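You operate a simulated robot arm through the tools that you are given. There is no shell and no other tool. Be economical: measure what you need, move in short steps, check, and stop when the job is done.

The job below is to be done with a simulated robot arm. You get a single attempt, and the scene is never put back.

Task
Start the propagator at 24 degrees with both pots under the cover.
Fine: both pots in, cover on, switch on, wait for the green lamp; orange pot by the compost box. Set down upright: orange pot, white pot.

It is judged by the outcome, as a careful person would: the job done as asked, and still so three seconds after it is handed in. It fails if anything else is knocked over, pushed out of place, dropped, spilled or broken. Lids that push on must go on centred and level and be pressed home; caps that screw on are set level and turned clockwise until they are tight.

Robot
A 7-joint arm with a two-finger parallel gripper, fixed in place. Base frame: the origin is at the foot of the arm, x ahead of it, y to its left, z up; the work surface is at about z = 0. Readings come in m, degrees, newtons and seconds.
With the tool pointing down near the work surface it reaches from about 0.22 to 0.58 m from the base axis. Its first joint turns from -66.0 to 66.0 degrees. Payload 2.5 kg.
Tool frame: the origin (TCP) lies between the finger pads and is the grasp point; the fingertips stand 0.023 m ahead of it; z points along the fingers, y is the line along which they close. The gripper opens to 0.094 m. The fingers are 0.038 m wide and 0.01 m thick; the gripper's body (0.054 by 0.096 m) begins 0.039 m behind the TCP.
Orientation is that of the tool frame in the base frame, as [roll, pitch, yaw] about the fixed x, y, z axes, in that order (R = Rz(yaw) Ry(pitch) Rx(roll)). With the fingers straight down and closing along the base's y, the tool's x points along the base's -x, its y along +y and its z along -z.

Tools
- The arm moves only by the tool drive_tool. Its argument "rows" is one flat list of numbers, 7 for each row, row after row: the turn, a rotation vector about the tool's x, y, z in degrees, then the shift along the tool's x, y, z in m, then the finger opening in m, from 0 to 0.094. In form: [rx, ry, rz, x, y, z, fingers, rx, ry, rz, x, y, z, fingers, ...]. A call has 1 to 12 rows; each row shifts and turns the commanded pose from where the row before left it, along the tool's axes as they then stand. Rows are played at 5 a second. More than 0.05 m and 8.6 degrees between two rows, or a gripper value outside its range, and nothing of the call is played. Where a pose cannot be reached the arm comes as near as it can. A force on the tool above 70 N (or 10 N above the force at the start of the call, whichever is more), or a blocked arm, ends the call early, and 0.2 s more pass. The fingers move at their own pace (about 0.108 m/s each) and stop on an object; they squeeze with about 31 N. The grip force told is the motor's: it shows also when the fingers shut on nothing. Time passes only in rows, and 0.2 s behind the last, so rows that do not move let the fingers close. The reply holds the time, the measured pose of the TCP, the force on the tool along the base axes, the opening and the grip force, in the units named above and with some noise, with the torque about the TCP (base axes, N m) and any sound that the robot's microphone picked up, and new pictures: "show" is both (left out), scene, wrist or none.
- Cameras (640 x 400 px; columns grow to the right, rows downward): "scene" is fixed at [0.1054, -0.3956, 0.5538]; the picture's right is [0.92, -0.40, 0.00], its down [-0.20, -0.46, -0.87] and it looks along [0.34, 0.80, -0.50] (base axes); focal length 319 px, centre (320, 200). "wrist" rides on the gripper at [0.086, 0.016, -0.074] in the tool frame; the picture's right is [-0.18, 0.98, 0.00], its down [-0.58, -0.11, -0.81] and it looks along [-0.79, -0.15, 0.59] (tool axes); focal length 243 px, centre (320, 200). There is no depth. A picture from a camera that has moved, and an enlarged one, comes with that camera's place and axes in the base frame and with its lens.
- zoom(camera, box): a new picture of the part [left, top, right, bottom] of that camera's present view, enlarged. The clock stands still meanwhile.
- sign_off(): hands the job in; it is judged then, once.

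Go step by step. Nothing tells you positions but the pictures and the camera data: compare them with the known pose of the tool, close in by small moves and look again before you grip or let go. The budget is 120 turns and 200 pictures, counting those below and the enlarged ones. Unless the task says otherwise, let go and move clear before handing in, and close with one line.

The tools are called after "Emit:" by a JSON object that holds its "fn" and its "kwargs". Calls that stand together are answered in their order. drive_tool: Moves the arm, as the interface text tells. Its arguments: {"type":"object","properties":{"rows":{"type":"array","items":{"type":"number"}},"show":{"type":"string","enum":["both","scene","wrist","none"]}},"required":["rows"]} The other tools are called the same way: zoom (camera, box) takes an enlarged picture of a part of a camera's view; sign_off () hands the job in.

At the start:

```text
t: 0.0
tool_pos: [0.3075, 0.2799, 0.3857]
orientation: [179.9, 0.0, 179.9]
force: [0.3, -0.4, 0.1]
wrist_torque: [-0.01, 0.0, 0.02]
finger_gap: 0.0942
finger_force: 0.0
```

scene: 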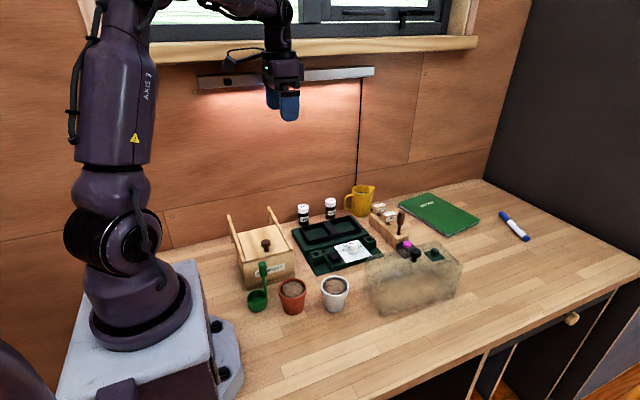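
wrist: 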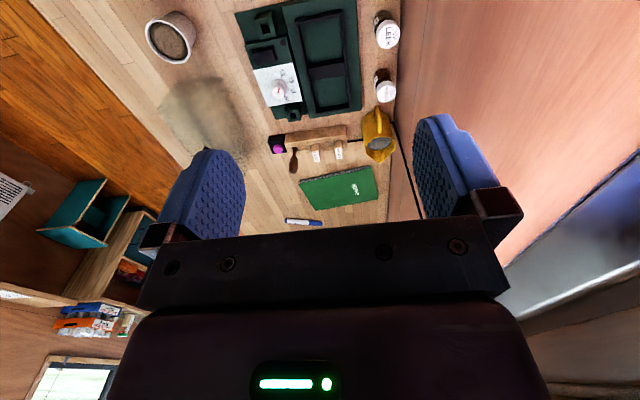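

I see a compost box, an orange pot and a white pot, a green propagator base with a dial, and a clear cover standing to the right. I'll enlarge the areas to understand them.

Emit:
{"fn": "zoom", "kwargs": {"camera": "scene", "box": [220, 180, 380, 320]}}

Emit:
{"fn": "zoom", "kwargs": {"camera": "scene", "box": [340, 180, 480, 320]}}

Emit:
{"fn": "zoom", "kwargs": {"camera": "wrist", "box": [140, 0, 400, 220]}}

Emit:
{"fn": "zoom", "kwargs": {"camera": "scene", "box": [290, 210, 380, 280]}}

```text
2.86 times, centred on (300, 250) of scene
camera zoom: at [0.1054, -0.3956, 0.5538], right [0.92, -0.4, 0.0], down [-0.2, -0.46, -0.87], along [0.34, 0.8, -0.5], focal length 912 px, centre (377, 57)
```

zoom: 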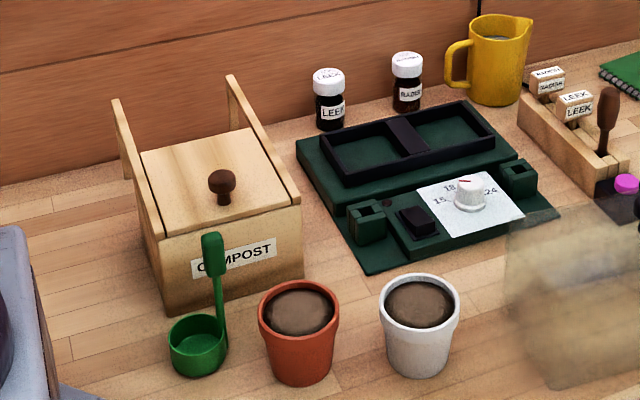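

```text
2.86 times, centred on (410, 250) of scene
camera zoom: at [0.1054, -0.3956, 0.5538], right [0.92, -0.4, 0.0], down [-0.2, -0.46, -0.87], along [0.34, 0.8, -0.5], focal length 912 px, centre (63, 57)
```

zoom: 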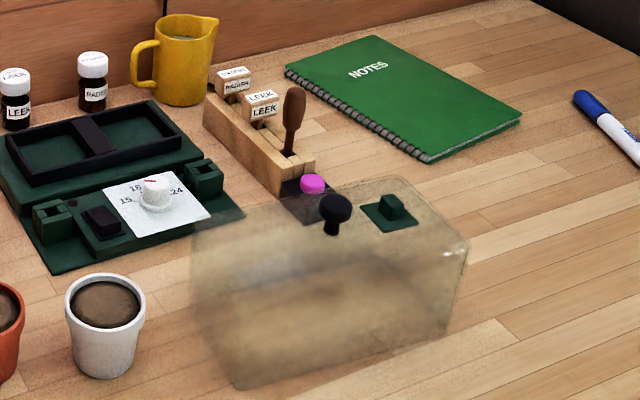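

```text
1.82 times, centred on (270, 110) of wrist
camera zoom: at [0.2206, 0.2968, 0.462], right [0.18, 0.98, 0.0], down [0.58, -0.11, 0.81], along [0.79, -0.15, -0.59], focal length 441 px, centre (411, 364)
```

zoom: 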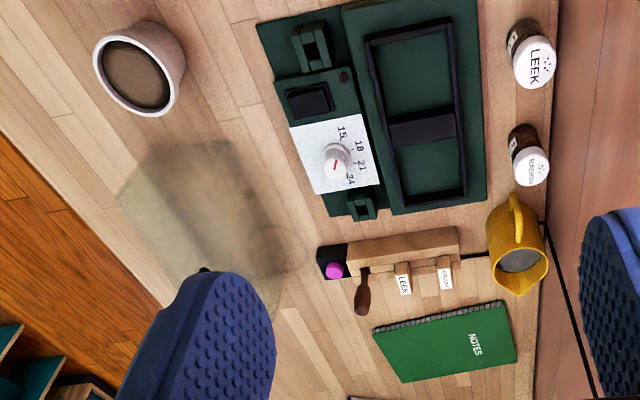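

```text
5.71 times, centred on (335, 245) of scene
camera zoom: at [0.1054, -0.3956, 0.5538], right [0.92, -0.4, 0.0], down [-0.2, -0.46, -0.87], along [0.34, 0.8, -0.5], focal length 1825 px, centre (234, -57)
```

zoom: 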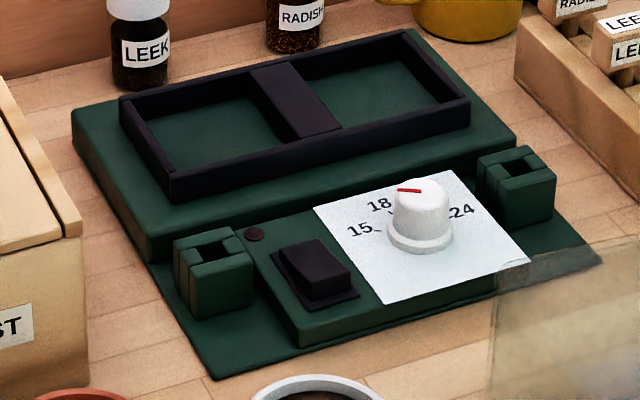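

The pots sit at roughly (0.245, 0.076) and (0.33, 0.042). The tray is centred near x≈0.425 with its front edge at y≈0.14, and the cover is near (0.505, 0.02). I'll move for a better look from the wrist camera.

Emit:
{"fn": "drive_tool", "kwargs": {"rows": [0, 0, 0, 0.0158, -0.0267, 0.0187, 0.094, 0, 0, 0, 0.0158, -0.0267, 0.0187, 0.094, 0, 0, 0, 0.0158, -0.0267, 0.0187, 0.094], "show": "wrist"}}

Emit:
{"fn": "zoom", "kwargs": {"camera": "wrist", "box": [200, 0, 440, 150]}}

Emit:
{"fn": "zoom", "kwargs": {"camera": "scene", "box": [360, 200, 470, 320]}}

```text
t: 0.8
tool_pos: [0.2587, 0.2002, 0.3304]
orientation: [-180.0, -0.1, 179.9]
force: [0.0, 0.4, 0.2]
wrist_torque: [0.0, 0.01, 0.05]
finger_gap: 0.0942
finger_force: 0.1
camera wrist: at [0.1729, 0.2165, 0.4056], right [0.18, 0.98, 0.0], down [0.58, -0.11, 0.81], along [0.79, -0.15, -0.59], focal length 243 px, centre (320, 200)
```

wrist: 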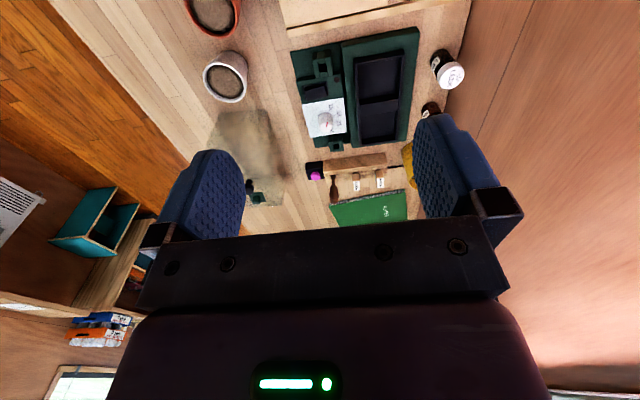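

```text
2.67 times, centred on (320, 75) of wrist
camera zoom: at [0.1729, 0.2165, 0.4056], right [0.18, 0.98, 0.0], down [0.58, -0.11, 0.81], along [0.79, -0.15, -0.59], focal length 647 px, centre (320, 533)
```

zoom: 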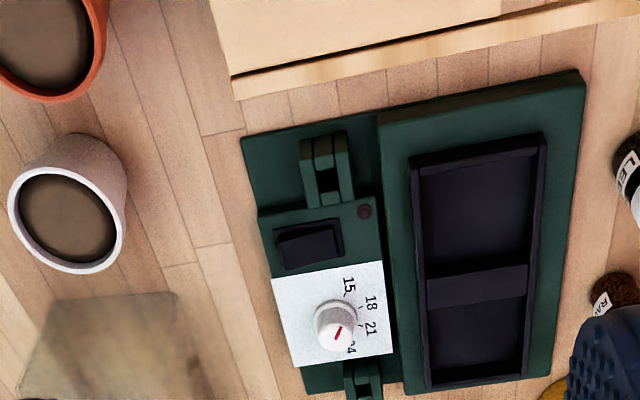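

```text
3.33 times, centred on (415, 260) of scene
camera zoom: at [0.1055, -0.3956, 0.5538], right [0.92, -0.4, 0.0], down [-0.2, -0.46, -0.87], along [0.34, 0.8, -0.5], focal length 1064 px, centre (3, 0)
```

zoom: 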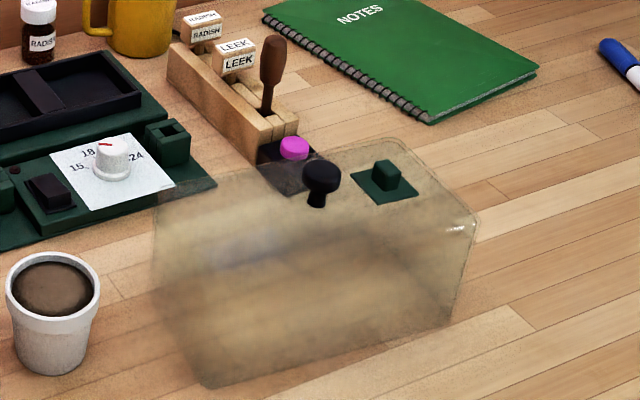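

The tray has two cells (one toward the compost box, one away), a dial, a rocker switch, a lamp and two clip posts. Now I'll go above the white pot and check alignment.

Emit:
{"fn": "drive_tool", "kwargs": {"rows": [0, 0, 0, -0.0118, -0.0263, 0.03, 0.094, 0, 0, 0, -0.0118, -0.0263, 0.03, 0.094, 0, 0, 0, -0.0118, -0.0263, 0.03, 0.094, 0, 0, 0, -0.0118, -0.0263, 0.03, 0.094, 0, 0, 0, -0.0118, -0.0263, 0.03, 0.094, 0, 0, 0, -0.0118, -0.0263, 0.03, 0.094]}}

Emit:
{"fn": "zoom", "kwargs": {"camera": "scene", "box": [240, 160, 400, 320]}}

```text
t: 2.2
tool_pos: [0.3309, 0.0436, 0.15]
orientation: [-179.9, 0.0, 179.9]
force: [1.2, -0.3, 0.6]
wrist_torque: [0.0, -0.01, -0.01]
finger_gap: 0.0941
finger_force: 0.0
camera wrist: at [0.2438, 0.0592, 0.2253], right [0.18, 0.98, 0.0], down [0.58, -0.11, 0.81], along [0.79, -0.15, -0.59], focal length 243 px, centre (320, 200)
```

scene: 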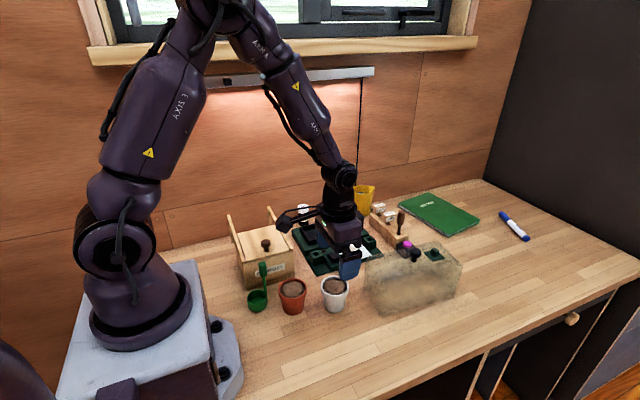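
wrist: 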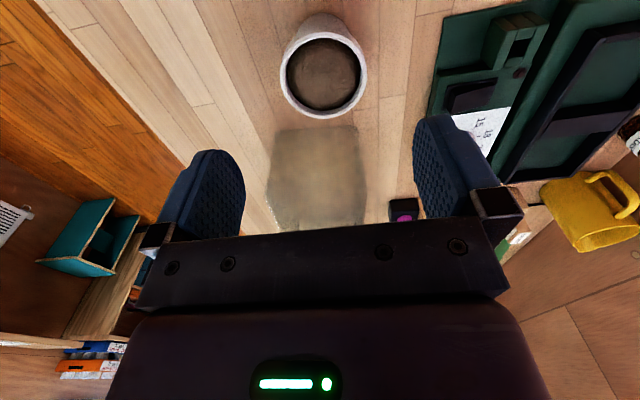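

```text
2.50 times, centred on (320, 240) of scene
camera zoom: at [0.1054, -0.3956, 0.5538], right [0.92, -0.4, 0.0], down [-0.2, -0.46, -0.87], along [0.34, 0.8, -0.5], focal length 798 px, centre (320, 100)
```

zoom: 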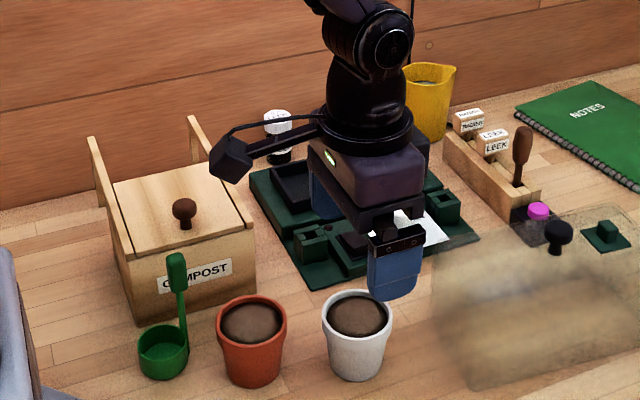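

The wrist view puts the white pot's rim at about (0.327, 0.045, z≈0.06). I'll descend over it and check before gripping.

Emit:
{"fn": "drive_tool", "kwargs": {"rows": [0, 0, 0, 0.0015, 0.0005, 0.035, 0.094, 0, 0, 0, 0.0015, 0.0005, 0.035, 0.094, 0, 0, 0, 0.001, 0, 0.032, 0.094]}}

Emit:
{"fn": "zoom", "kwargs": {"camera": "scene", "box": [280, 220, 400, 320]}}

```text
t: 3.0
tool_pos: [0.3257, 0.043, 0.0472]
orientation: [179.9, 0.1, -180.0]
force: [-0.1, -0.5, -0.6]
wrist_torque: [-0.02, -0.02, -0.05]
finger_gap: 0.0943
finger_force: 0.1
camera wrist: at [0.2397, 0.0603, 0.1231], right [0.18, 0.98, 0.0], down [0.58, -0.11, 0.81], along [0.79, -0.15, -0.59], focal length 243 px, centre (320, 200)
```

scene: 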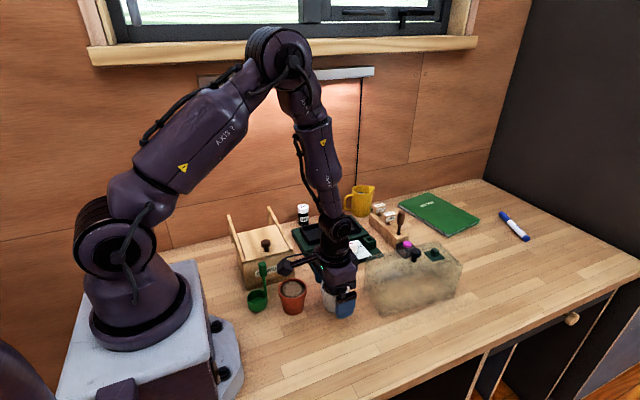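
wrist: 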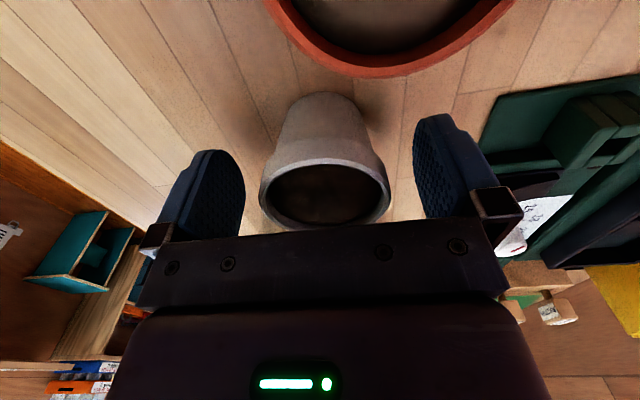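

```text
4.00 times, centred on (340, 270) of scene
camera zoom: at [0.1054, -0.3956, 0.5538], right [0.92, -0.4, 0.0], down [-0.2, -0.46, -0.87], along [0.34, 0.8, -0.5], focal length 1277 px, centre (240, -80)
```

zoom: 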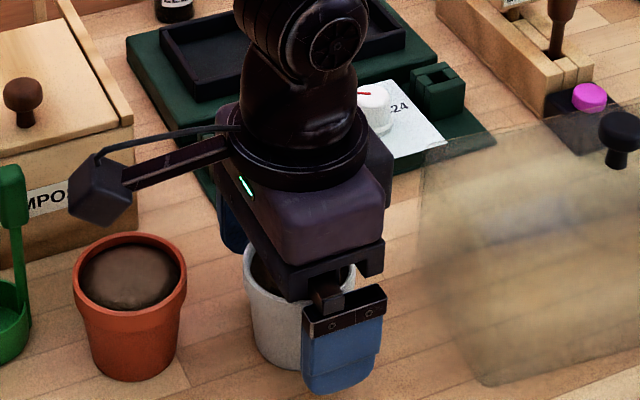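

The fingers straddle the rim properly, so I'll centre slightly in y and close.

Emit:
{"fn": "drive_tool", "kwargs": {"rows": [0, 0, 0, 0, 0.003, 0, 0.08, 0, 0, 0, 0, 0, 0, 0.05, 0, 0, 0, 0, 0, 0, 0.04, 0, 0, 0, 0, 0, 0, 0.04]}}

```text
t: 4.0
tool_pos: [0.3265, 0.0472, 0.0474]
orientation: [-180.0, 0.0, 180.0]
force: [0.2, -0.7, 0.7]
wrist_torque: [-0.03, -0.02, -0.02]
finger_gap: 0.0509
finger_force: 30.7
camera wrist: at [0.2397, 0.0634, 0.1234], right [0.18, 0.98, 0.0], down [0.58, -0.11, 0.81], along [0.79, -0.15, -0.59], focal length 243 px, centre (320, 200)
```

scene: 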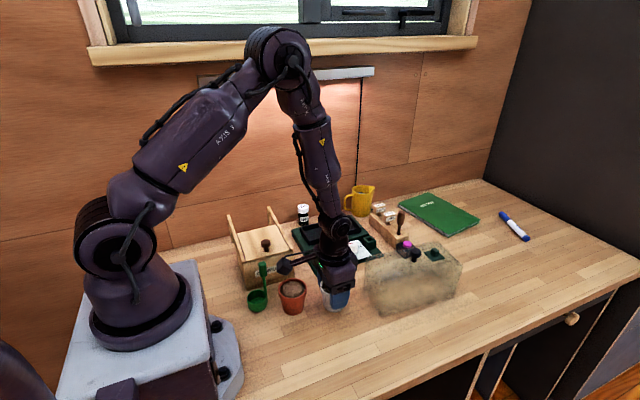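
wrist: 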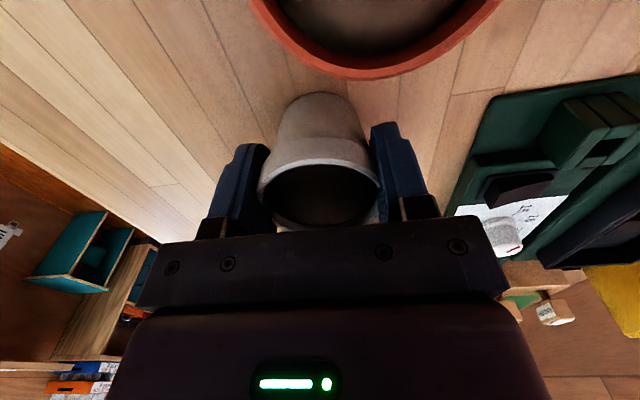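

Gripped at 0.051 m. Lifting the white pot.

Emit:
{"fn": "drive_tool", "kwargs": {"rows": [0, 0, 0, 0, 0, -0.02, 0.04, 0, 0, 0, 0, 0, -0.04, 0.04, 0, 0, 0, 0, 0, -0.04, 0.04, 0, 0, 0, 0, 0, -0.02, 0.04]}}

Emit:
{"fn": "zoom", "kwargs": {"camera": "scene", "box": [260, 160, 420, 320]}}

Emit:
{"fn": "zoom", "kwargs": {"camera": "wrist", "box": [380, 0, 640, 200]}}

```text
t: 5.0
tool_pos: [0.3261, 0.0468, 0.1684]
orientation: [-179.9, 0.0, -180.0]
force: [-1.6, -0.4, -1.0]
wrist_torque: [0.0, -0.02, 0.01]
finger_gap: 0.0512
finger_force: 31.5
camera wrist: at [0.2405, 0.0628, 0.2443], right [0.18, 0.98, 0.0], down [0.58, -0.11, 0.81], along [0.79, -0.15, -0.59], focal length 243 px, centre (320, 200)
```

scene: 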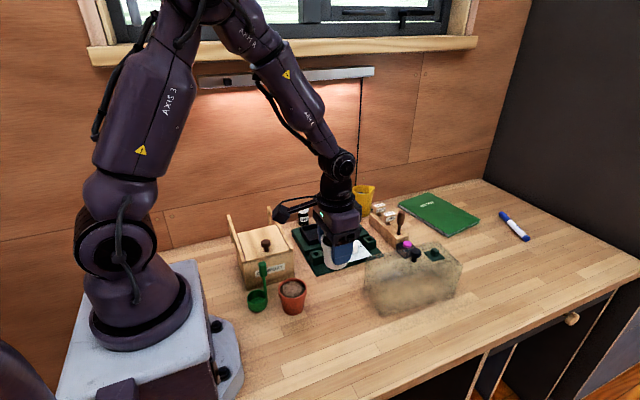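
wrist: 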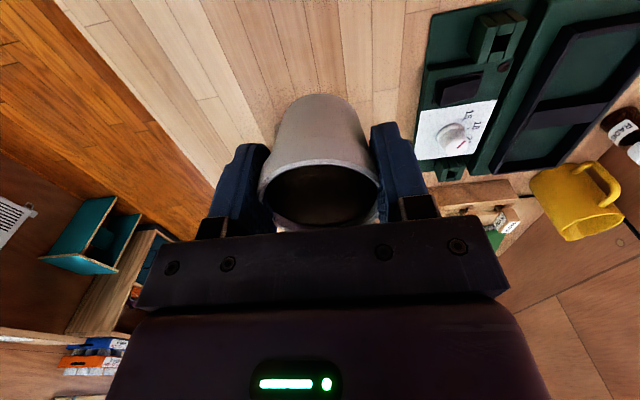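

```text
2.50 times, centred on (340, 240) of scene
camera zoom: at [0.1055, -0.3956, 0.5538], right [0.92, -0.4, 0.0], down [-0.2, -0.46, -0.87], along [0.34, 0.8, -0.5], focal length 798 px, centre (270, 100)
```

zoom: 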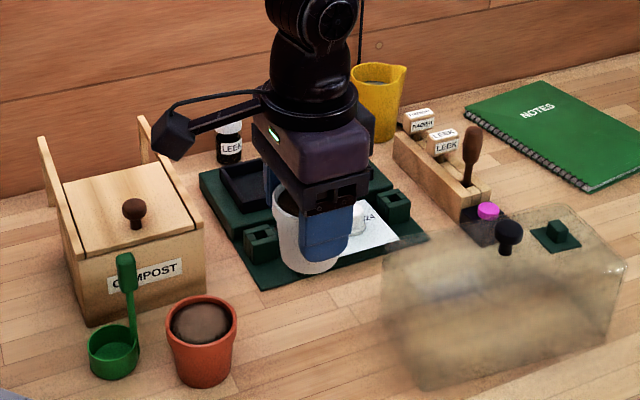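

```text
2.00 times, centred on (510, 100) of wrist
camera zoom: at [0.2405, 0.0628, 0.2443], right [0.18, 0.98, 0.0], down [0.58, -0.11, 0.81], along [0.79, -0.15, -0.59], focal length 485 px, centre (-60, 400)
```

zoom: 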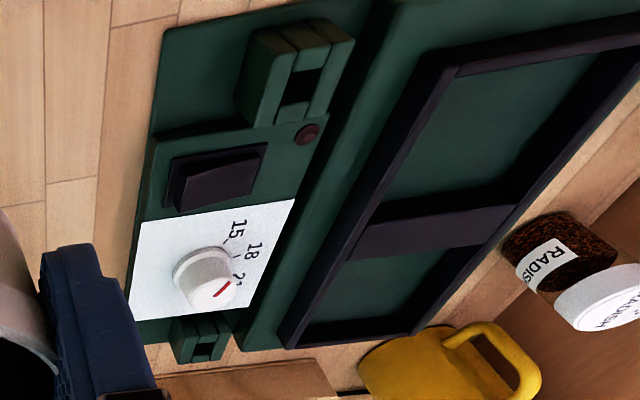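

The tray frame is about x 0.34–0.51, y 0.235–0.305, with its top near z≈0.04. The far (right-hand) cell is centred near (0.463, 0.269), so I'll carry the white pot above it.

Emit:
{"fn": "drive_tool", "kwargs": {"rows": [0, 0, 0, -0.0196, 0.0317, 0, 0.04, 0, 0, 0, -0.0196, 0.0317, 0, 0.04, 0, 0, 0, -0.0196, 0.0317, 0, 0.04, 0, 0, 0, -0.0196, 0.0317, 0, 0.04, 0, 0, 0, -0.0196, 0.0317, 0, 0.04, 0, 0, 0, -0.0196, 0.0317, 0, 0.04, 0, 0, 0, -0.0196, 0.0317, 0, 0.04, 0, 0, 0, 0, 0, 0.03, 0.04]}}

Emit:
{"fn": "zoom", "kwargs": {"camera": "scene", "box": [280, 180, 400, 280]}}

Emit:
{"fn": "zoom", "kwargs": {"camera": "wrist", "box": [200, 0, 440, 150]}}

```text
t: 6.8
tool_pos: [0.4642, 0.269, 0.1382]
orientation: [-179.9, 0.0, 180.0]
force: [-0.3, -0.5, 0.1]
wrist_torque: [0.01, 0.0, 0.0]
finger_gap: 0.0508
finger_force: 31.0
camera wrist: at [0.3782, 0.2859, 0.2136], right [0.18, 0.98, 0.0], down [0.58, -0.11, 0.81], along [0.79, -0.15, -0.59], focal length 243 px, centre (320, 200)
```

scene: 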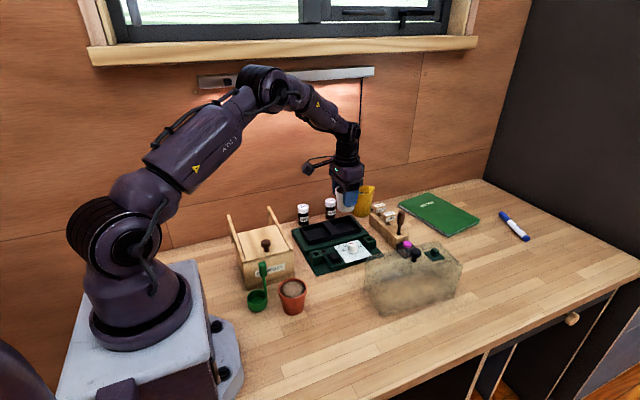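
wrist: 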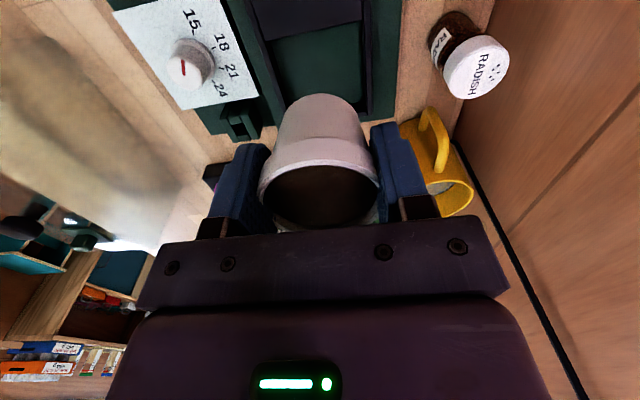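

```text
4.00 times, centred on (340, 230) of scene
camera zoom: at [0.1055, -0.3956, 0.5538], right [0.92, -0.4, 0.0], down [-0.2, -0.46, -0.87], along [0.34, 0.8, -0.5], focal length 1277 px, centre (240, 80)
```

zoom: 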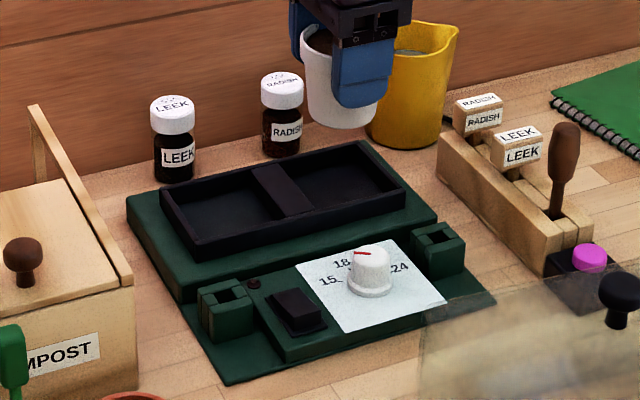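

```text
2.67 times, centred on (320, 75) of wrist
camera zoom: at [0.3782, 0.2859, 0.2136], right [0.18, 0.98, 0.0], down [0.58, -0.11, 0.81], along [0.79, -0.15, -0.59], focal length 647 px, centre (320, 533)
```

zoom: 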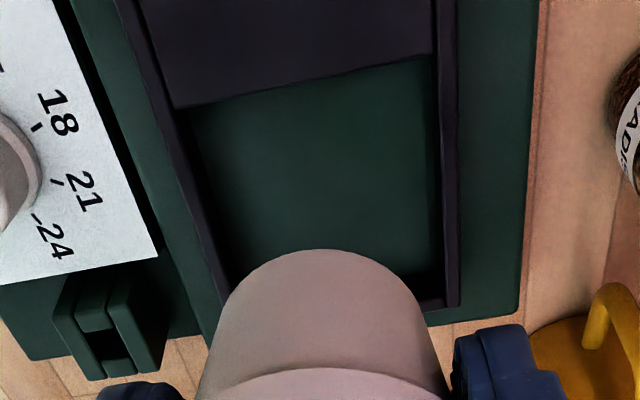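

The pot is over the cell within a few millimetres; I'll shift +3 mm in x and descend slowly until contact.

Emit:
{"fn": "drive_tool", "kwargs": {"rows": [0, 0, 0, -0.003, 0, 0.025, 0.04, 0, 0, 0, 0, 0, 0.025, 0.04, 0, 0, 0, 0, 0, 0.005, 0.04, 0, 0, 0, 0, 0, 0, 0.04]}}

Emit:
{"fn": "zoom", "kwargs": {"camera": "scene", "box": [300, 190, 400, 270]}}

```text
t: 7.8
tool_pos: [0.4668, 0.2681, 0.0827]
orientation: [180.0, 0.0, 180.0]
force: [0.2, 0.0, -1.0]
wrist_torque: [0.03, 0.01, 0.02]
finger_gap: 0.0513
finger_force: 31.0
camera wrist: at [0.3805, 0.2847, 0.1587], right [0.18, 0.98, 0.0], down [0.58, -0.11, 0.81], along [0.79, -0.15, -0.59], focal length 243 px, centre (320, 200)
```

scene: 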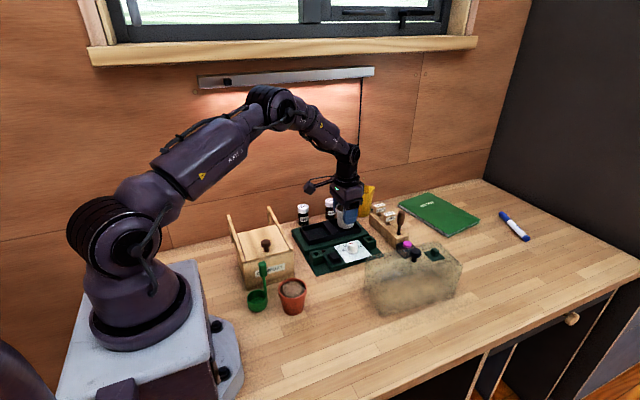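
wrist: 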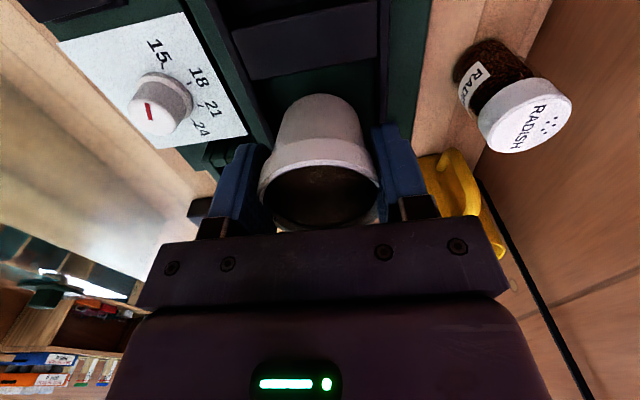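

```text
5.00 times, centred on (350, 230) of scene
camera zoom: at [0.1055, -0.3956, 0.5538], right [0.92, -0.4, 0.0], down [-0.2, -0.46, -0.87], along [0.34, 0.8, -0.5], focal length 1597 px, centre (170, 50)
```

zoom: 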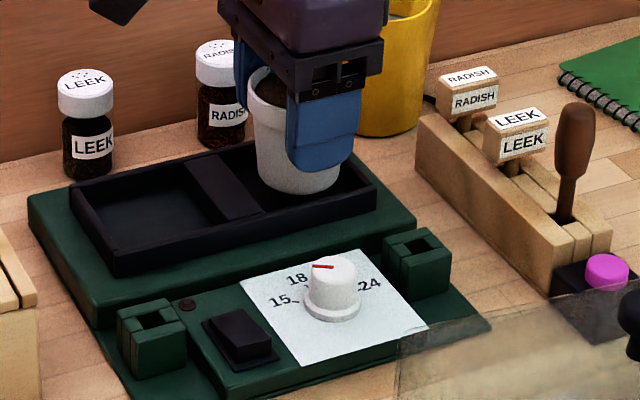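

Well aligned inside the cell outline. I'll lower in small steps until force appears.

Emit:
{"fn": "drive_tool", "kwargs": {"rows": [0, 0, 0, 0, 0, 0.003, 0.04, 0, 0, 0, 0, 0, 0.003, 0.04, 0, 0, 0, 0, 0, 0.003, 0.04, 0, 0, 0, 0, 0, 0.0, 0.04], "show": "none"}}

```text
t: 8.8
tool_pos: [0.467, 0.2682, 0.0746]
orientation: [-180.0, 0.0, 180.0]
force: [-0.4, -1.0, -0.1]
wrist_torque: [-0.03, -0.03, 0.0]
finger_gap: 0.0508
finger_force: 31.4
```

Emit:
{"fn": "drive_tool", "kwargs": {"rows": [0, 0, 0, 0, 0, 0.002, 0.04, 0, 0, 0, 0, 0, 0.002, 0.04, 0, 0, 0, 0, 0, 0.002, 0.04, 0, 0, 0, 0, 0, 0.0, 0.04], "show": "none"}}

```text
t: 9.8
tool_pos: [0.4669, 0.269, 0.069]
orientation: [179.8, 0.2, 179.9]
force: [-3.9, -3.3, 13.2]
wrist_torque: [0.13, 0.22, 0.12]
finger_gap: 0.051
finger_force: 31.0
```

Contact was felt at a TCP height of 0.069. I'll back off slightly and look before releasing.

Emit:
{"fn": "drive_tool", "kwargs": {"rows": [0, 0, 0, 0, 0, -0.001, 0.04, 0, 0, 0, 0, 0, 0, 0.04], "show": "wrist"}}

Emit:
{"fn": "zoom", "kwargs": {"camera": "scene", "box": [310, 190, 380, 250]}}

```text
t: 10.4
tool_pos: [0.467, 0.2691, 0.0698]
orientation: [179.9, 0.1, 180.0]
force: [2.9, 1.2, 5.4]
wrist_torque: [0.16, -0.12, -0.07]
finger_gap: 0.051
finger_force: 30.8
camera wrist: at [0.3806, 0.285, 0.145], right [0.18, 0.98, 0.0], down [0.58, -0.11, 0.81], along [0.79, -0.15, -0.59], focal length 243 px, centre (320, 200)
```

wrist: 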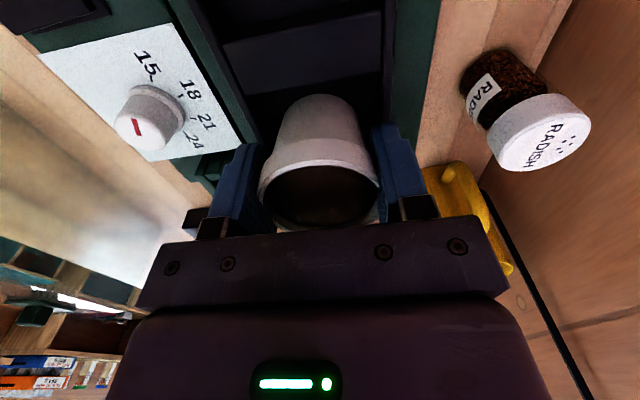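

```text
6.67 times, centred on (345, 220) of scene
camera zoom: at [0.1054, -0.3956, 0.5538], right [0.92, -0.4, 0.0], down [-0.2, -0.46, -0.87], along [0.34, 0.8, -0.5], focal length 2129 px, centre (153, 67)
```

zoom: 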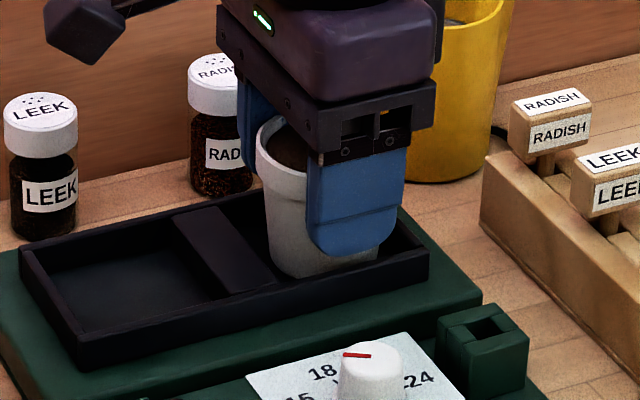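

The pot stands in the cell, upright. Releasing and raising.

Emit:
{"fn": "drive_tool", "kwargs": {"rows": [0, 0, 0, 0, 0, 0, 0.07, 0, 0, 0, 0, 0, 0, 0.09, 0, 0, 0, 0, 0, -0.02, 0.09, 0, 0, 0, 0, 0, -0.03, 0.09, 0, 0, 0, 0, 0, -0.04, 0.09]}}

Emit:
{"fn": "zoom", "kwargs": {"camera": "scene", "box": [300, 190, 400, 270]}}

```text
t: 11.6
tool_pos: [0.4656, 0.2691, 0.1586]
orientation: [180.0, 0.0, 179.9]
force: [0.7, -0.4, -0.3]
wrist_torque: [0.0, -0.01, 0.02]
finger_gap: 0.09
finger_force: 0.1
camera wrist: at [0.3791, 0.2848, 0.2356], right [0.18, 0.98, 0.0], down [0.58, -0.11, 0.81], along [0.79, -0.15, -0.59], focal length 243 px, centre (320, 200)
```

scene: 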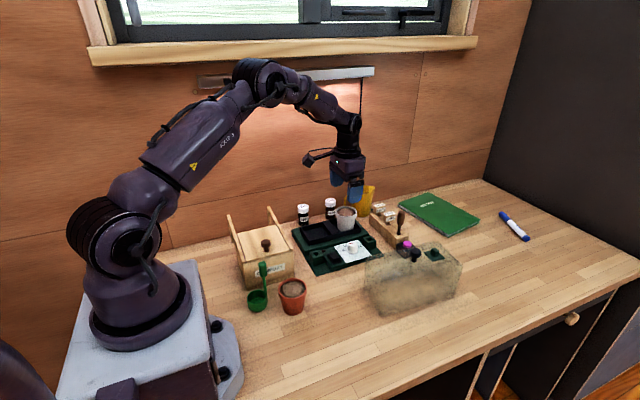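
wrist: 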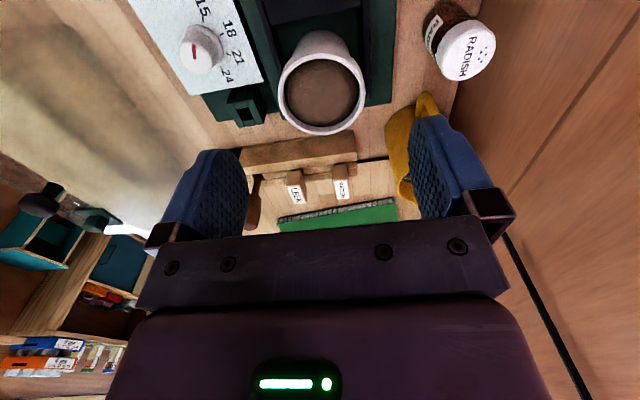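

```text
5.00 times, centred on (350, 230) of scene
camera zoom: at [0.1055, -0.3956, 0.5538], right [0.92, -0.4, 0.0], down [-0.2, -0.46, -0.87], along [0.34, 0.8, -0.5], focal length 1597 px, centre (170, 50)
```

zoom: 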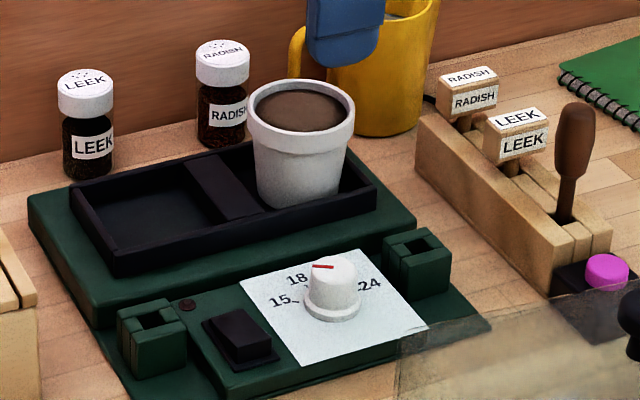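

The white pot stands upright in the far cell. Now I'll turn the gripper 90° so its camera boom stays clear of the scoop, then move over the orange pot.

Emit:
{"fn": "drive_tool", "kwargs": {"rows": [0, 0, -8.2, 0, 0, 0, 0.09, 0, 0, -8.2, 0, 0, 0, 0.09, 0, 0, -8.2, 0, 0, 0, 0.09, 0, 0, -8.2, 0, 0, 0, 0.09, 0, 0, -8.2, 0, 0, 0, 0.09, 0, 0, -8.2, 0, 0, 0, 0.09, 0, 0, -8.2, 0, 0, 0, 0.09, 0, 0, -8.2, 0, 0, 0, 0.09, 0, 0, -8.2, 0, 0, 0, 0.09, 0, 0, -8.2, 0, 0, 0, 0.09, 0, 0, -8.0, 0, 0, 0, 0.09], "show": "none"}}

Emit:
{"fn": "drive_tool", "kwargs": {"rows": [0, 0, 0, 0.032, 0.037, 0, 0.08, 0, 0, 0, 0.032, 0.037, 0, 0.08, 0, 0, 0, 0.032, 0.037, 0, 0.08, 0, 0, 0, 0.032, 0.037, 0, 0.08, 0, 0, 0, 0.032, 0.037, 0, 0.08, 0, 0, 0, 0.033, 0.036, 0, 0.076]}}

Emit:
{"fn": "zoom", "kwargs": {"camera": "scene", "box": [220, 200, 360, 320]}}

```text
t: 14.0
tool_pos: [0.4663, 0.2685, 0.1592]
orientation: [-180.0, 0.0, -89.8]
force: [-0.8, -0.4, -0.2]
wrist_torque: [0.01, 0.01, 0.03]
finger_gap: 0.0904
finger_force: 0.1
```

```text
t: 15.4
tool_pos: [0.2459, 0.0756, 0.158]
orientation: [179.9, 0.1, -89.9]
force: [0.4, -0.3, 1.5]
wrist_torque: [0.0, -0.01, 0.01]
finger_gap: 0.076
finger_force: 0.0
camera wrist: at [0.2292, -0.0109, 0.2343], right [-0.98, 0.18, 0.0], down [0.11, 0.58, 0.81], along [0.15, 0.79, -0.59], focal length 243 px, centre (320, 200)
```

scene: 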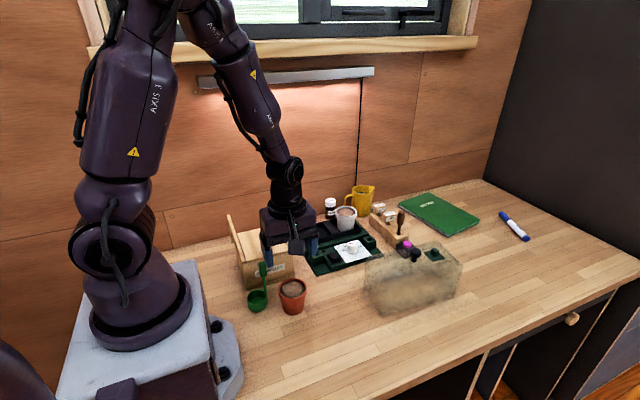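
wrist: 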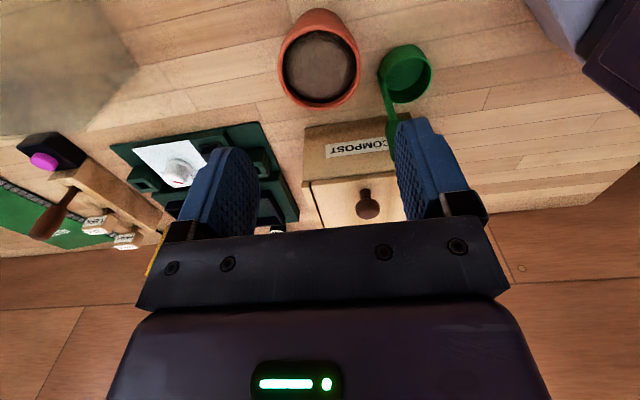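

```text
3.33 times, centred on (290, 260) of scene
camera zoom: at [0.1055, -0.3956, 0.5538], right [0.92, -0.4, 0.0], down [-0.2, -0.46, -0.87], along [0.34, 0.8, -0.5], focal length 1064 px, centre (420, 0)
```

zoom: 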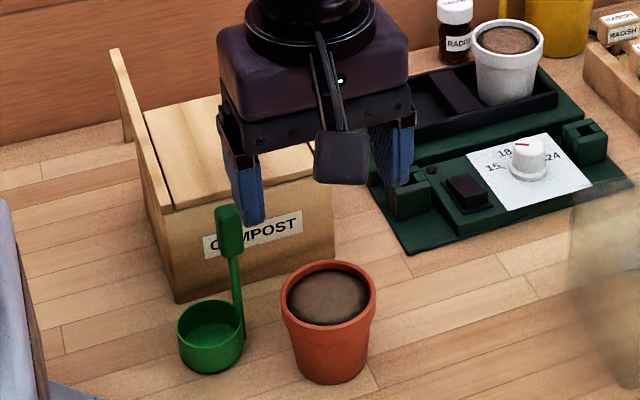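

The orange rim is at about (0.2455, 0.071), and the scoop stem is at about (0.196, 0.115), clear of the fingers. Descending.

Emit:
{"fn": "drive_tool", "kwargs": {"rows": [0, 0, 0, 0.004, 0, 0.04, 0.076, 0, 0, 0, 0, 0, 0.04, 0.076, 0, 0, 0, 0, 0, 0.031, 0.076]}}

Emit:
{"fn": "zoom", "kwargs": {"camera": "scene", "box": [230, 220, 340, 320]}}

```text
t: 16.2
tool_pos: [0.2468, 0.0718, 0.0473]
orientation: [-180.0, 0.0, -90.0]
force: [0.4, -0.3, 0.4]
wrist_torque: [-0.02, 0.0, 0.02]
finger_gap: 0.0758
finger_force: 0.1
camera wrist: at [0.23, -0.0147, 0.1226], right [-0.98, 0.18, 0.0], down [0.11, 0.58, 0.81], along [0.15, 0.79, -0.59], focal length 243 px, centre (320, 200)
```

scene: 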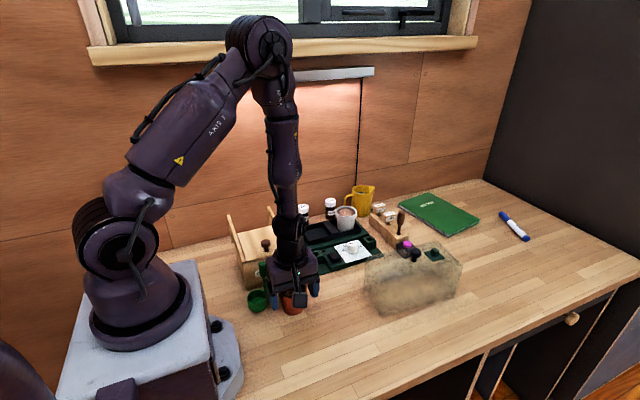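
wrist: 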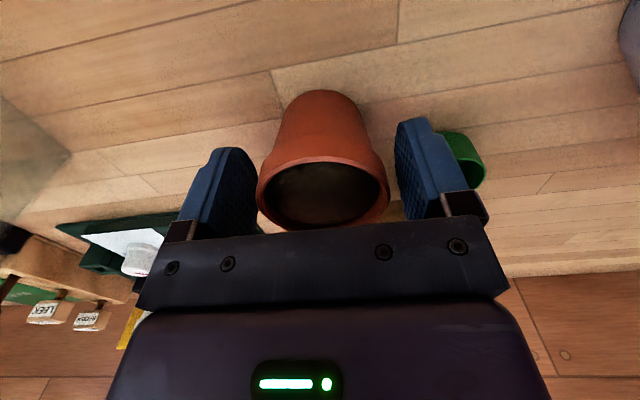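

```text
4.00 times, centred on (285, 270) of scene
camera zoom: at [0.1054, -0.3956, 0.5538], right [0.92, -0.4, 0.0], down [-0.2, -0.46, -0.87], along [0.34, 0.8, -0.5], focal length 1277 px, centre (460, -80)
```

zoom: 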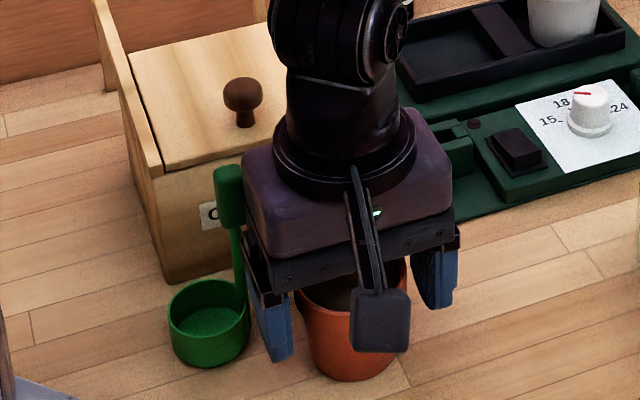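

Pot centred between the fingers and clear of the scoop. Closing, then lifting straight up.

Emit:
{"fn": "drive_tool", "kwargs": {"rows": [0, 0, 0, 0, 0.002, 0, 0.06, 0, 0, 0, 0, 0, 0, 0.04, 0, 0, 0, 0, 0, 0, 0.04, 0, 0, 0, 0, 0, 0, 0.04], "show": "none"}}

Emit:
{"fn": "drive_tool", "kwargs": {"rows": [0, 0, 0, 0, 0, -0.02, 0.04, 0, 0, 0, 0, 0, -0.04, 0.04, 0, 0, 0, 0, 0, -0.04, 0.04, 0, 0, 0, 0, 0, -0.03, 0.04]}}

```text
t: 17.2
tool_pos: [0.2433, 0.073, 0.0483]
orientation: [-180.0, 0.0, -90.0]
force: [-0.2, 0.3, -0.2]
wrist_torque: [0.0, 0.0, 0.0]
finger_gap: 0.0587
finger_force: 31.5
```

```text
t: 18.2
tool_pos: [0.2433, 0.07, 0.1783]
orientation: [-180.0, 0.1, -89.9]
force: [-0.3, 0.5, -0.4]
wrist_torque: [0.03, -0.02, -0.02]
finger_gap: 0.0587
finger_force: 31.0
camera wrist: at [0.2276, -0.0156, 0.2544], right [-0.98, 0.18, 0.0], down [0.11, 0.58, 0.81], along [0.15, 0.79, -0.59], focal length 243 px, centre (320, 200)
```

scene: 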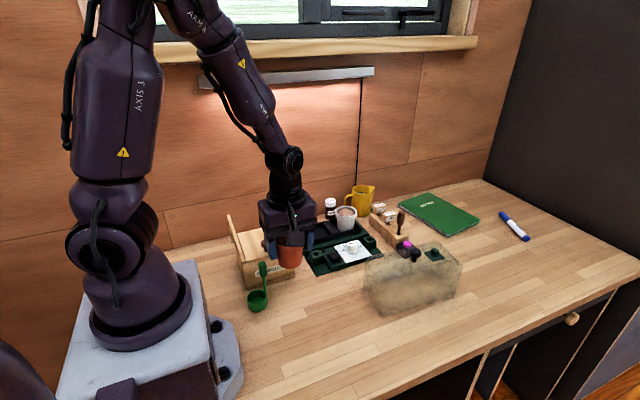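
wrist: 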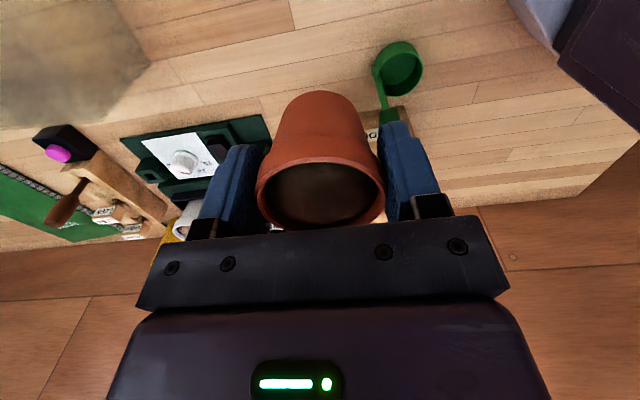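

Held firmly (0.0587). I'll carry it x first, then y, over the near cell beside the compost box.

Emit:
{"fn": "drive_tool", "kwargs": {"rows": [0, 0, 0, 0, -0.0345, 0, 0.04, 0, 0, 0, 0, -0.0345, 0, 0.04, 0, 0, 0, 0, -0.0345, 0, 0.04, 0, 0, 0, 0, -0.0345, 0, 0.04, 0, 0, 0, -0.04, 0, 0, 0.04, 0, 0, 0, -0.04, 0, 0, 0.04, 0, 0, 0, -0.04, 0, 0, 0.04, 0, 0, 0, -0.04, 0, 0, 0.04, 0, 0, 0, -0.039, 0, 0, 0.04, 0, 0, 0, 0, 0, 0.04, 0.04]}}

Emit:
{"fn": "zoom", "kwargs": {"camera": "scene", "box": [290, 180, 400, 280]}}

Emit:
{"fn": "zoom", "kwargs": {"camera": "wrist", "box": [180, 0, 460, 180]}}

```text
t: 20.4
tool_pos: [0.3805, 0.2694, 0.1387]
orientation: [180.0, 0.0, -90.0]
force: [0.9, 0.3, -0.8]
wrist_torque: [0.01, 0.01, 0.01]
finger_gap: 0.0587
finger_force: 31.0
camera wrist: at [0.3652, 0.1831, 0.2139], right [-0.98, 0.18, 0.0], down [0.11, 0.58, 0.81], along [0.15, 0.79, -0.59], focal length 243 px, centre (320, 200)
```

scene: 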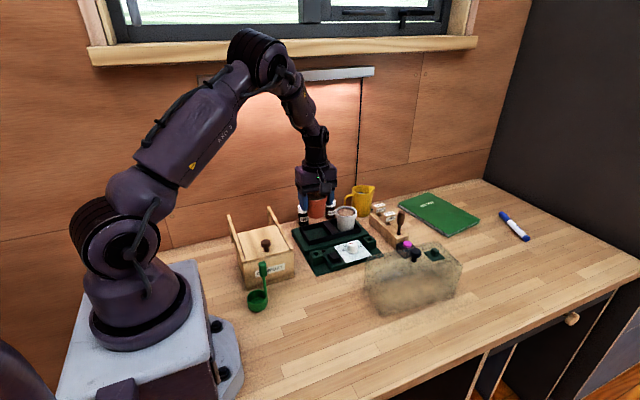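
wrist: 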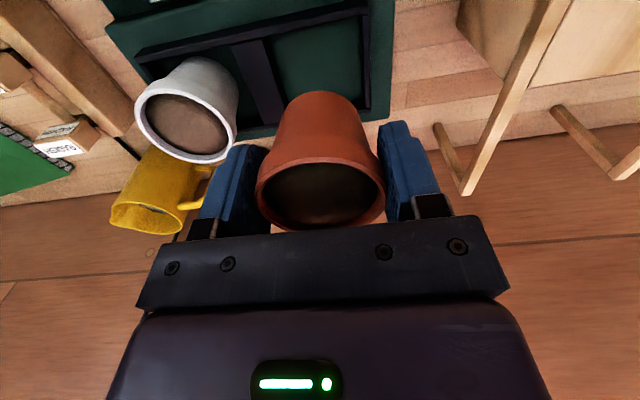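

```text
4.00 times, centred on (345, 230) of scene
camera zoom: at [0.1055, -0.3956, 0.5538], right [0.92, -0.4, 0.0], down [-0.2, -0.46, -0.87], along [0.34, 0.8, -0.5], focal length 1277 px, centre (220, 80)
```

zoom: 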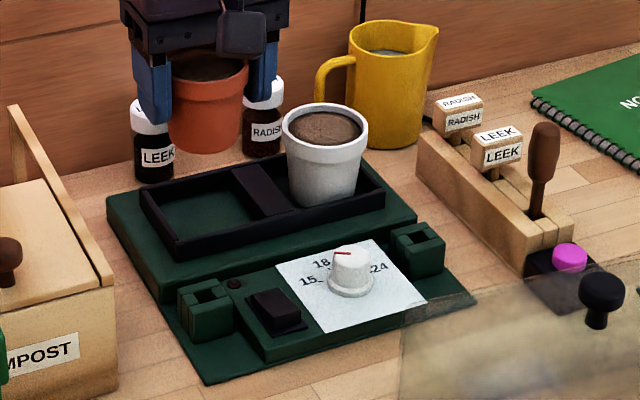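

```text
2.22 times, centred on (320, 90) of wrist
camera zoom: at [0.3652, 0.1831, 0.2139], right [-0.98, 0.18, 0.0], down [0.11, 0.58, 0.81], along [0.15, 0.79, -0.59], focal length 539 px, centre (320, 444)
```

zoom: 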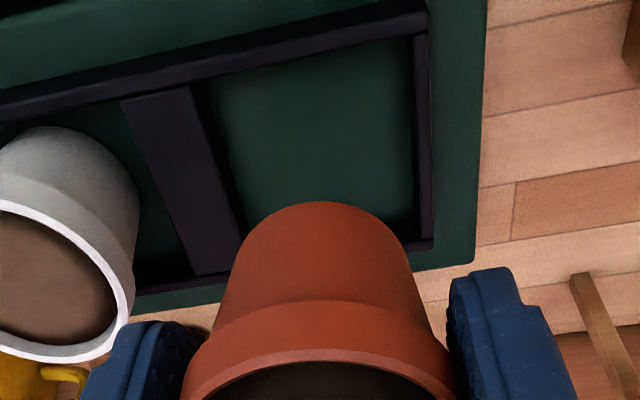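

The cell centre is about (0.3825, 0.269); nudging 2 mm in x and descending to near the floor (expect contact at about z 0.07).

Emit:
{"fn": "drive_tool", "kwargs": {"rows": [0, 0, 0, 0, -0.002, 0.03, 0.04, 0, 0, 0, 0, 0, 0.03, 0.04, 0, 0, 0, 0, 0, 0.003, 0.04, 0, 0, 0, 0, 0, 0.002, 0.04, 0, 0, 0, 0, 0, 0, 0.04], "show": "wrist"}}

Emit:
{"fn": "zoom", "kwargs": {"camera": "scene", "box": [300, 190, 370, 250]}}

```text
t: 21.6
tool_pos: [0.3827, 0.2694, 0.0727]
orientation: [-180.0, 0.1, -90.0]
force: [-0.6, -0.3, -1.0]
wrist_torque: [-0.03, 0.0, -0.02]
finger_gap: 0.0588
finger_force: 30.8
camera wrist: at [0.3671, 0.1838, 0.1489], right [-0.98, 0.18, 0.0], down [0.11, 0.58, 0.81], along [0.15, 0.79, -0.59], focal length 243 px, centre (320, 200)
```

wrist: 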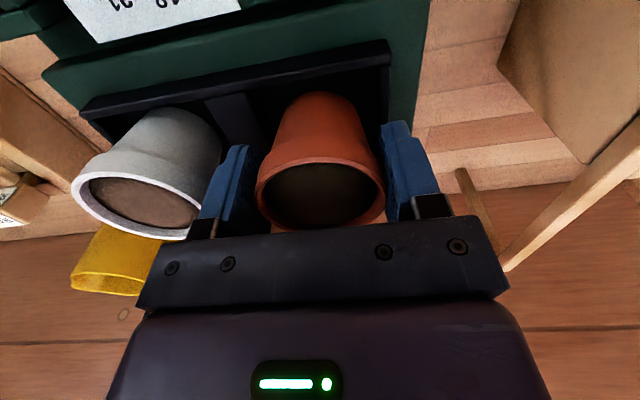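

```text
6.67 times, centred on (335, 220) of scene
camera zoom: at [0.1055, -0.3956, 0.5538], right [0.92, -0.4, 0.0], down [-0.2, -0.46, -0.87], along [0.34, 0.8, -0.5], focal length 2129 px, centre (220, 67)
```

zoom: 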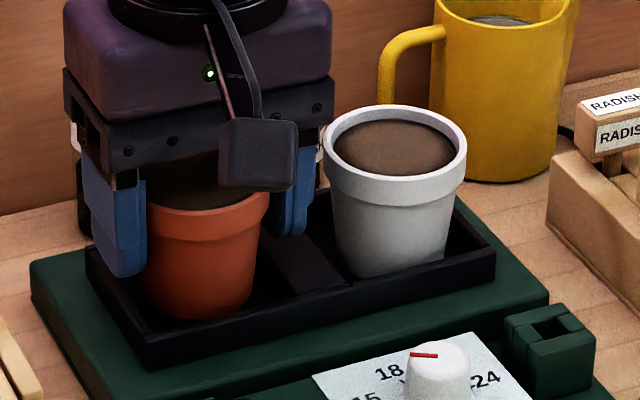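

Inside the cell. Lowering the last millimetres.

Emit:
{"fn": "drive_tool", "kwargs": {"rows": [0, 0, 0, 0, 0, 0.0015, 0.04, 0, 0, 0, 0, 0, 0.0015, 0.04, 0, 0, 0, 0, 0, 0, 0.04], "show": "none"}}

```text
t: 22.4
tool_pos: [0.3825, 0.2703, 0.0695]
orientation: [180.0, -0.1, -90.1]
force: [0.0, -0.3, 0.0]
wrist_torque: [-0.02, 0.0, 0.0]
finger_gap: 0.0585
finger_force: 30.5
```

Emit:
{"fn": "drive_tool", "kwargs": {"rows": [0, 0, 0, 0, 0, 0.001, 0.04, 0, 0, 0, 0, 0, 0.001, 0.04, 0, 0, 0, 0, 0, 0, 0.04], "show": "none"}}

```text
t: 23.2
tool_pos: [0.3839, 0.2709, 0.0686]
orientation: [180.0, 0.0, -90.0]
force: [-4.0, -1.6, 12.6]
wrist_torque: [-0.16, 0.24, -0.01]
finger_gap: 0.0584
finger_force: 31.5
```

Contact at 12.6 N. I'll back off 1 mm, open just enough, rise straight up and check.

Emit:
{"fn": "drive_tool", "kwargs": {"rows": [0, 0, 0, 0, 0, -0.001, 0.04, 0, 0, 0, 0, 0, 0, 0.066, 0, 0, 0, 0, 0, 0, 0.068, 0, 0, 0, 0, 0, -0.02, 0.068, 0, 0, 0, 0, 0, -0.04, 0.068, 0, 0, 0, 0, 0, -0.04, 0.068]}}

Emit:
{"fn": "zoom", "kwargs": {"camera": "scene", "box": [290, 190, 390, 280]}}

Emit:
{"fn": "zoom", "kwargs": {"camera": "wrist", "box": [100, 0, 420, 200]}}

```text
t: 24.6
tool_pos: [0.383, 0.2702, 0.17]
orientation: [179.9, 0.0, -89.9]
force: [-0.1, -0.2, 0.1]
wrist_torque: [-0.01, -0.02, 0.01]
finger_gap: 0.0683
finger_force: 0.1
camera wrist: at [0.3667, 0.1843, 0.245], right [-0.98, 0.18, 0.0], down [0.11, 0.58, 0.81], along [0.15, 0.79, -0.59], focal length 243 px, centre (320, 200)
```

scene: 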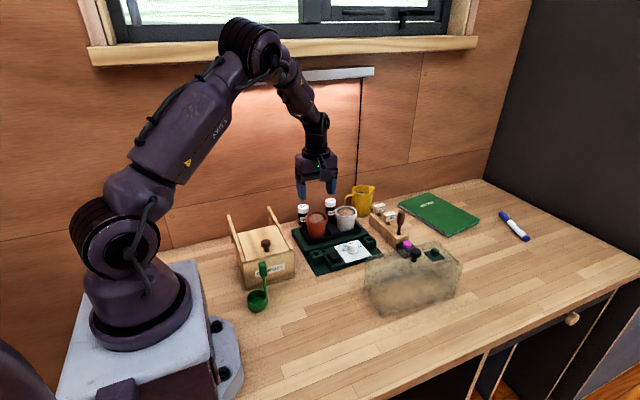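
wrist: 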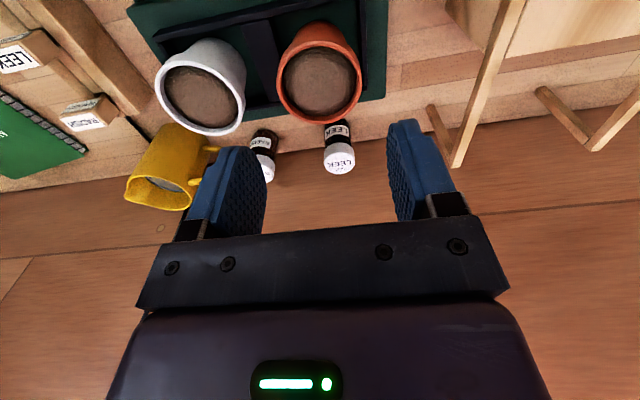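

```text
4.44 times, centred on (340, 235) of scene
camera zoom: at [0.1055, -0.3956, 0.5538], right [0.92, -0.4, 0.0], down [-0.2, -0.46, -0.87], along [0.34, 0.8, -0.5], focal length 1419 px, centre (231, 44)
```

zoom: 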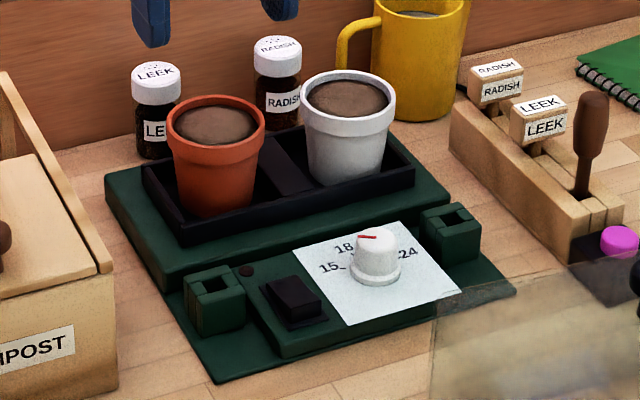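

```text
2.00 times, centred on (260, 100) of wrist
camera zoom: at [0.3667, 0.1843, 0.245], right [-0.98, 0.18, 0.0], down [0.11, 0.58, 0.81], along [0.15, 0.79, -0.59], focal length 485 px, centre (440, 400)
```

zoom: 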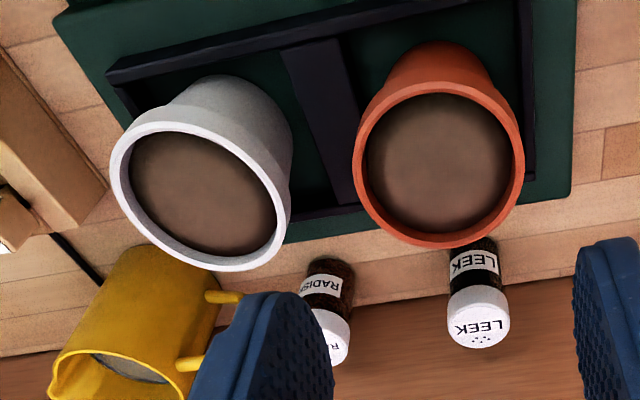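

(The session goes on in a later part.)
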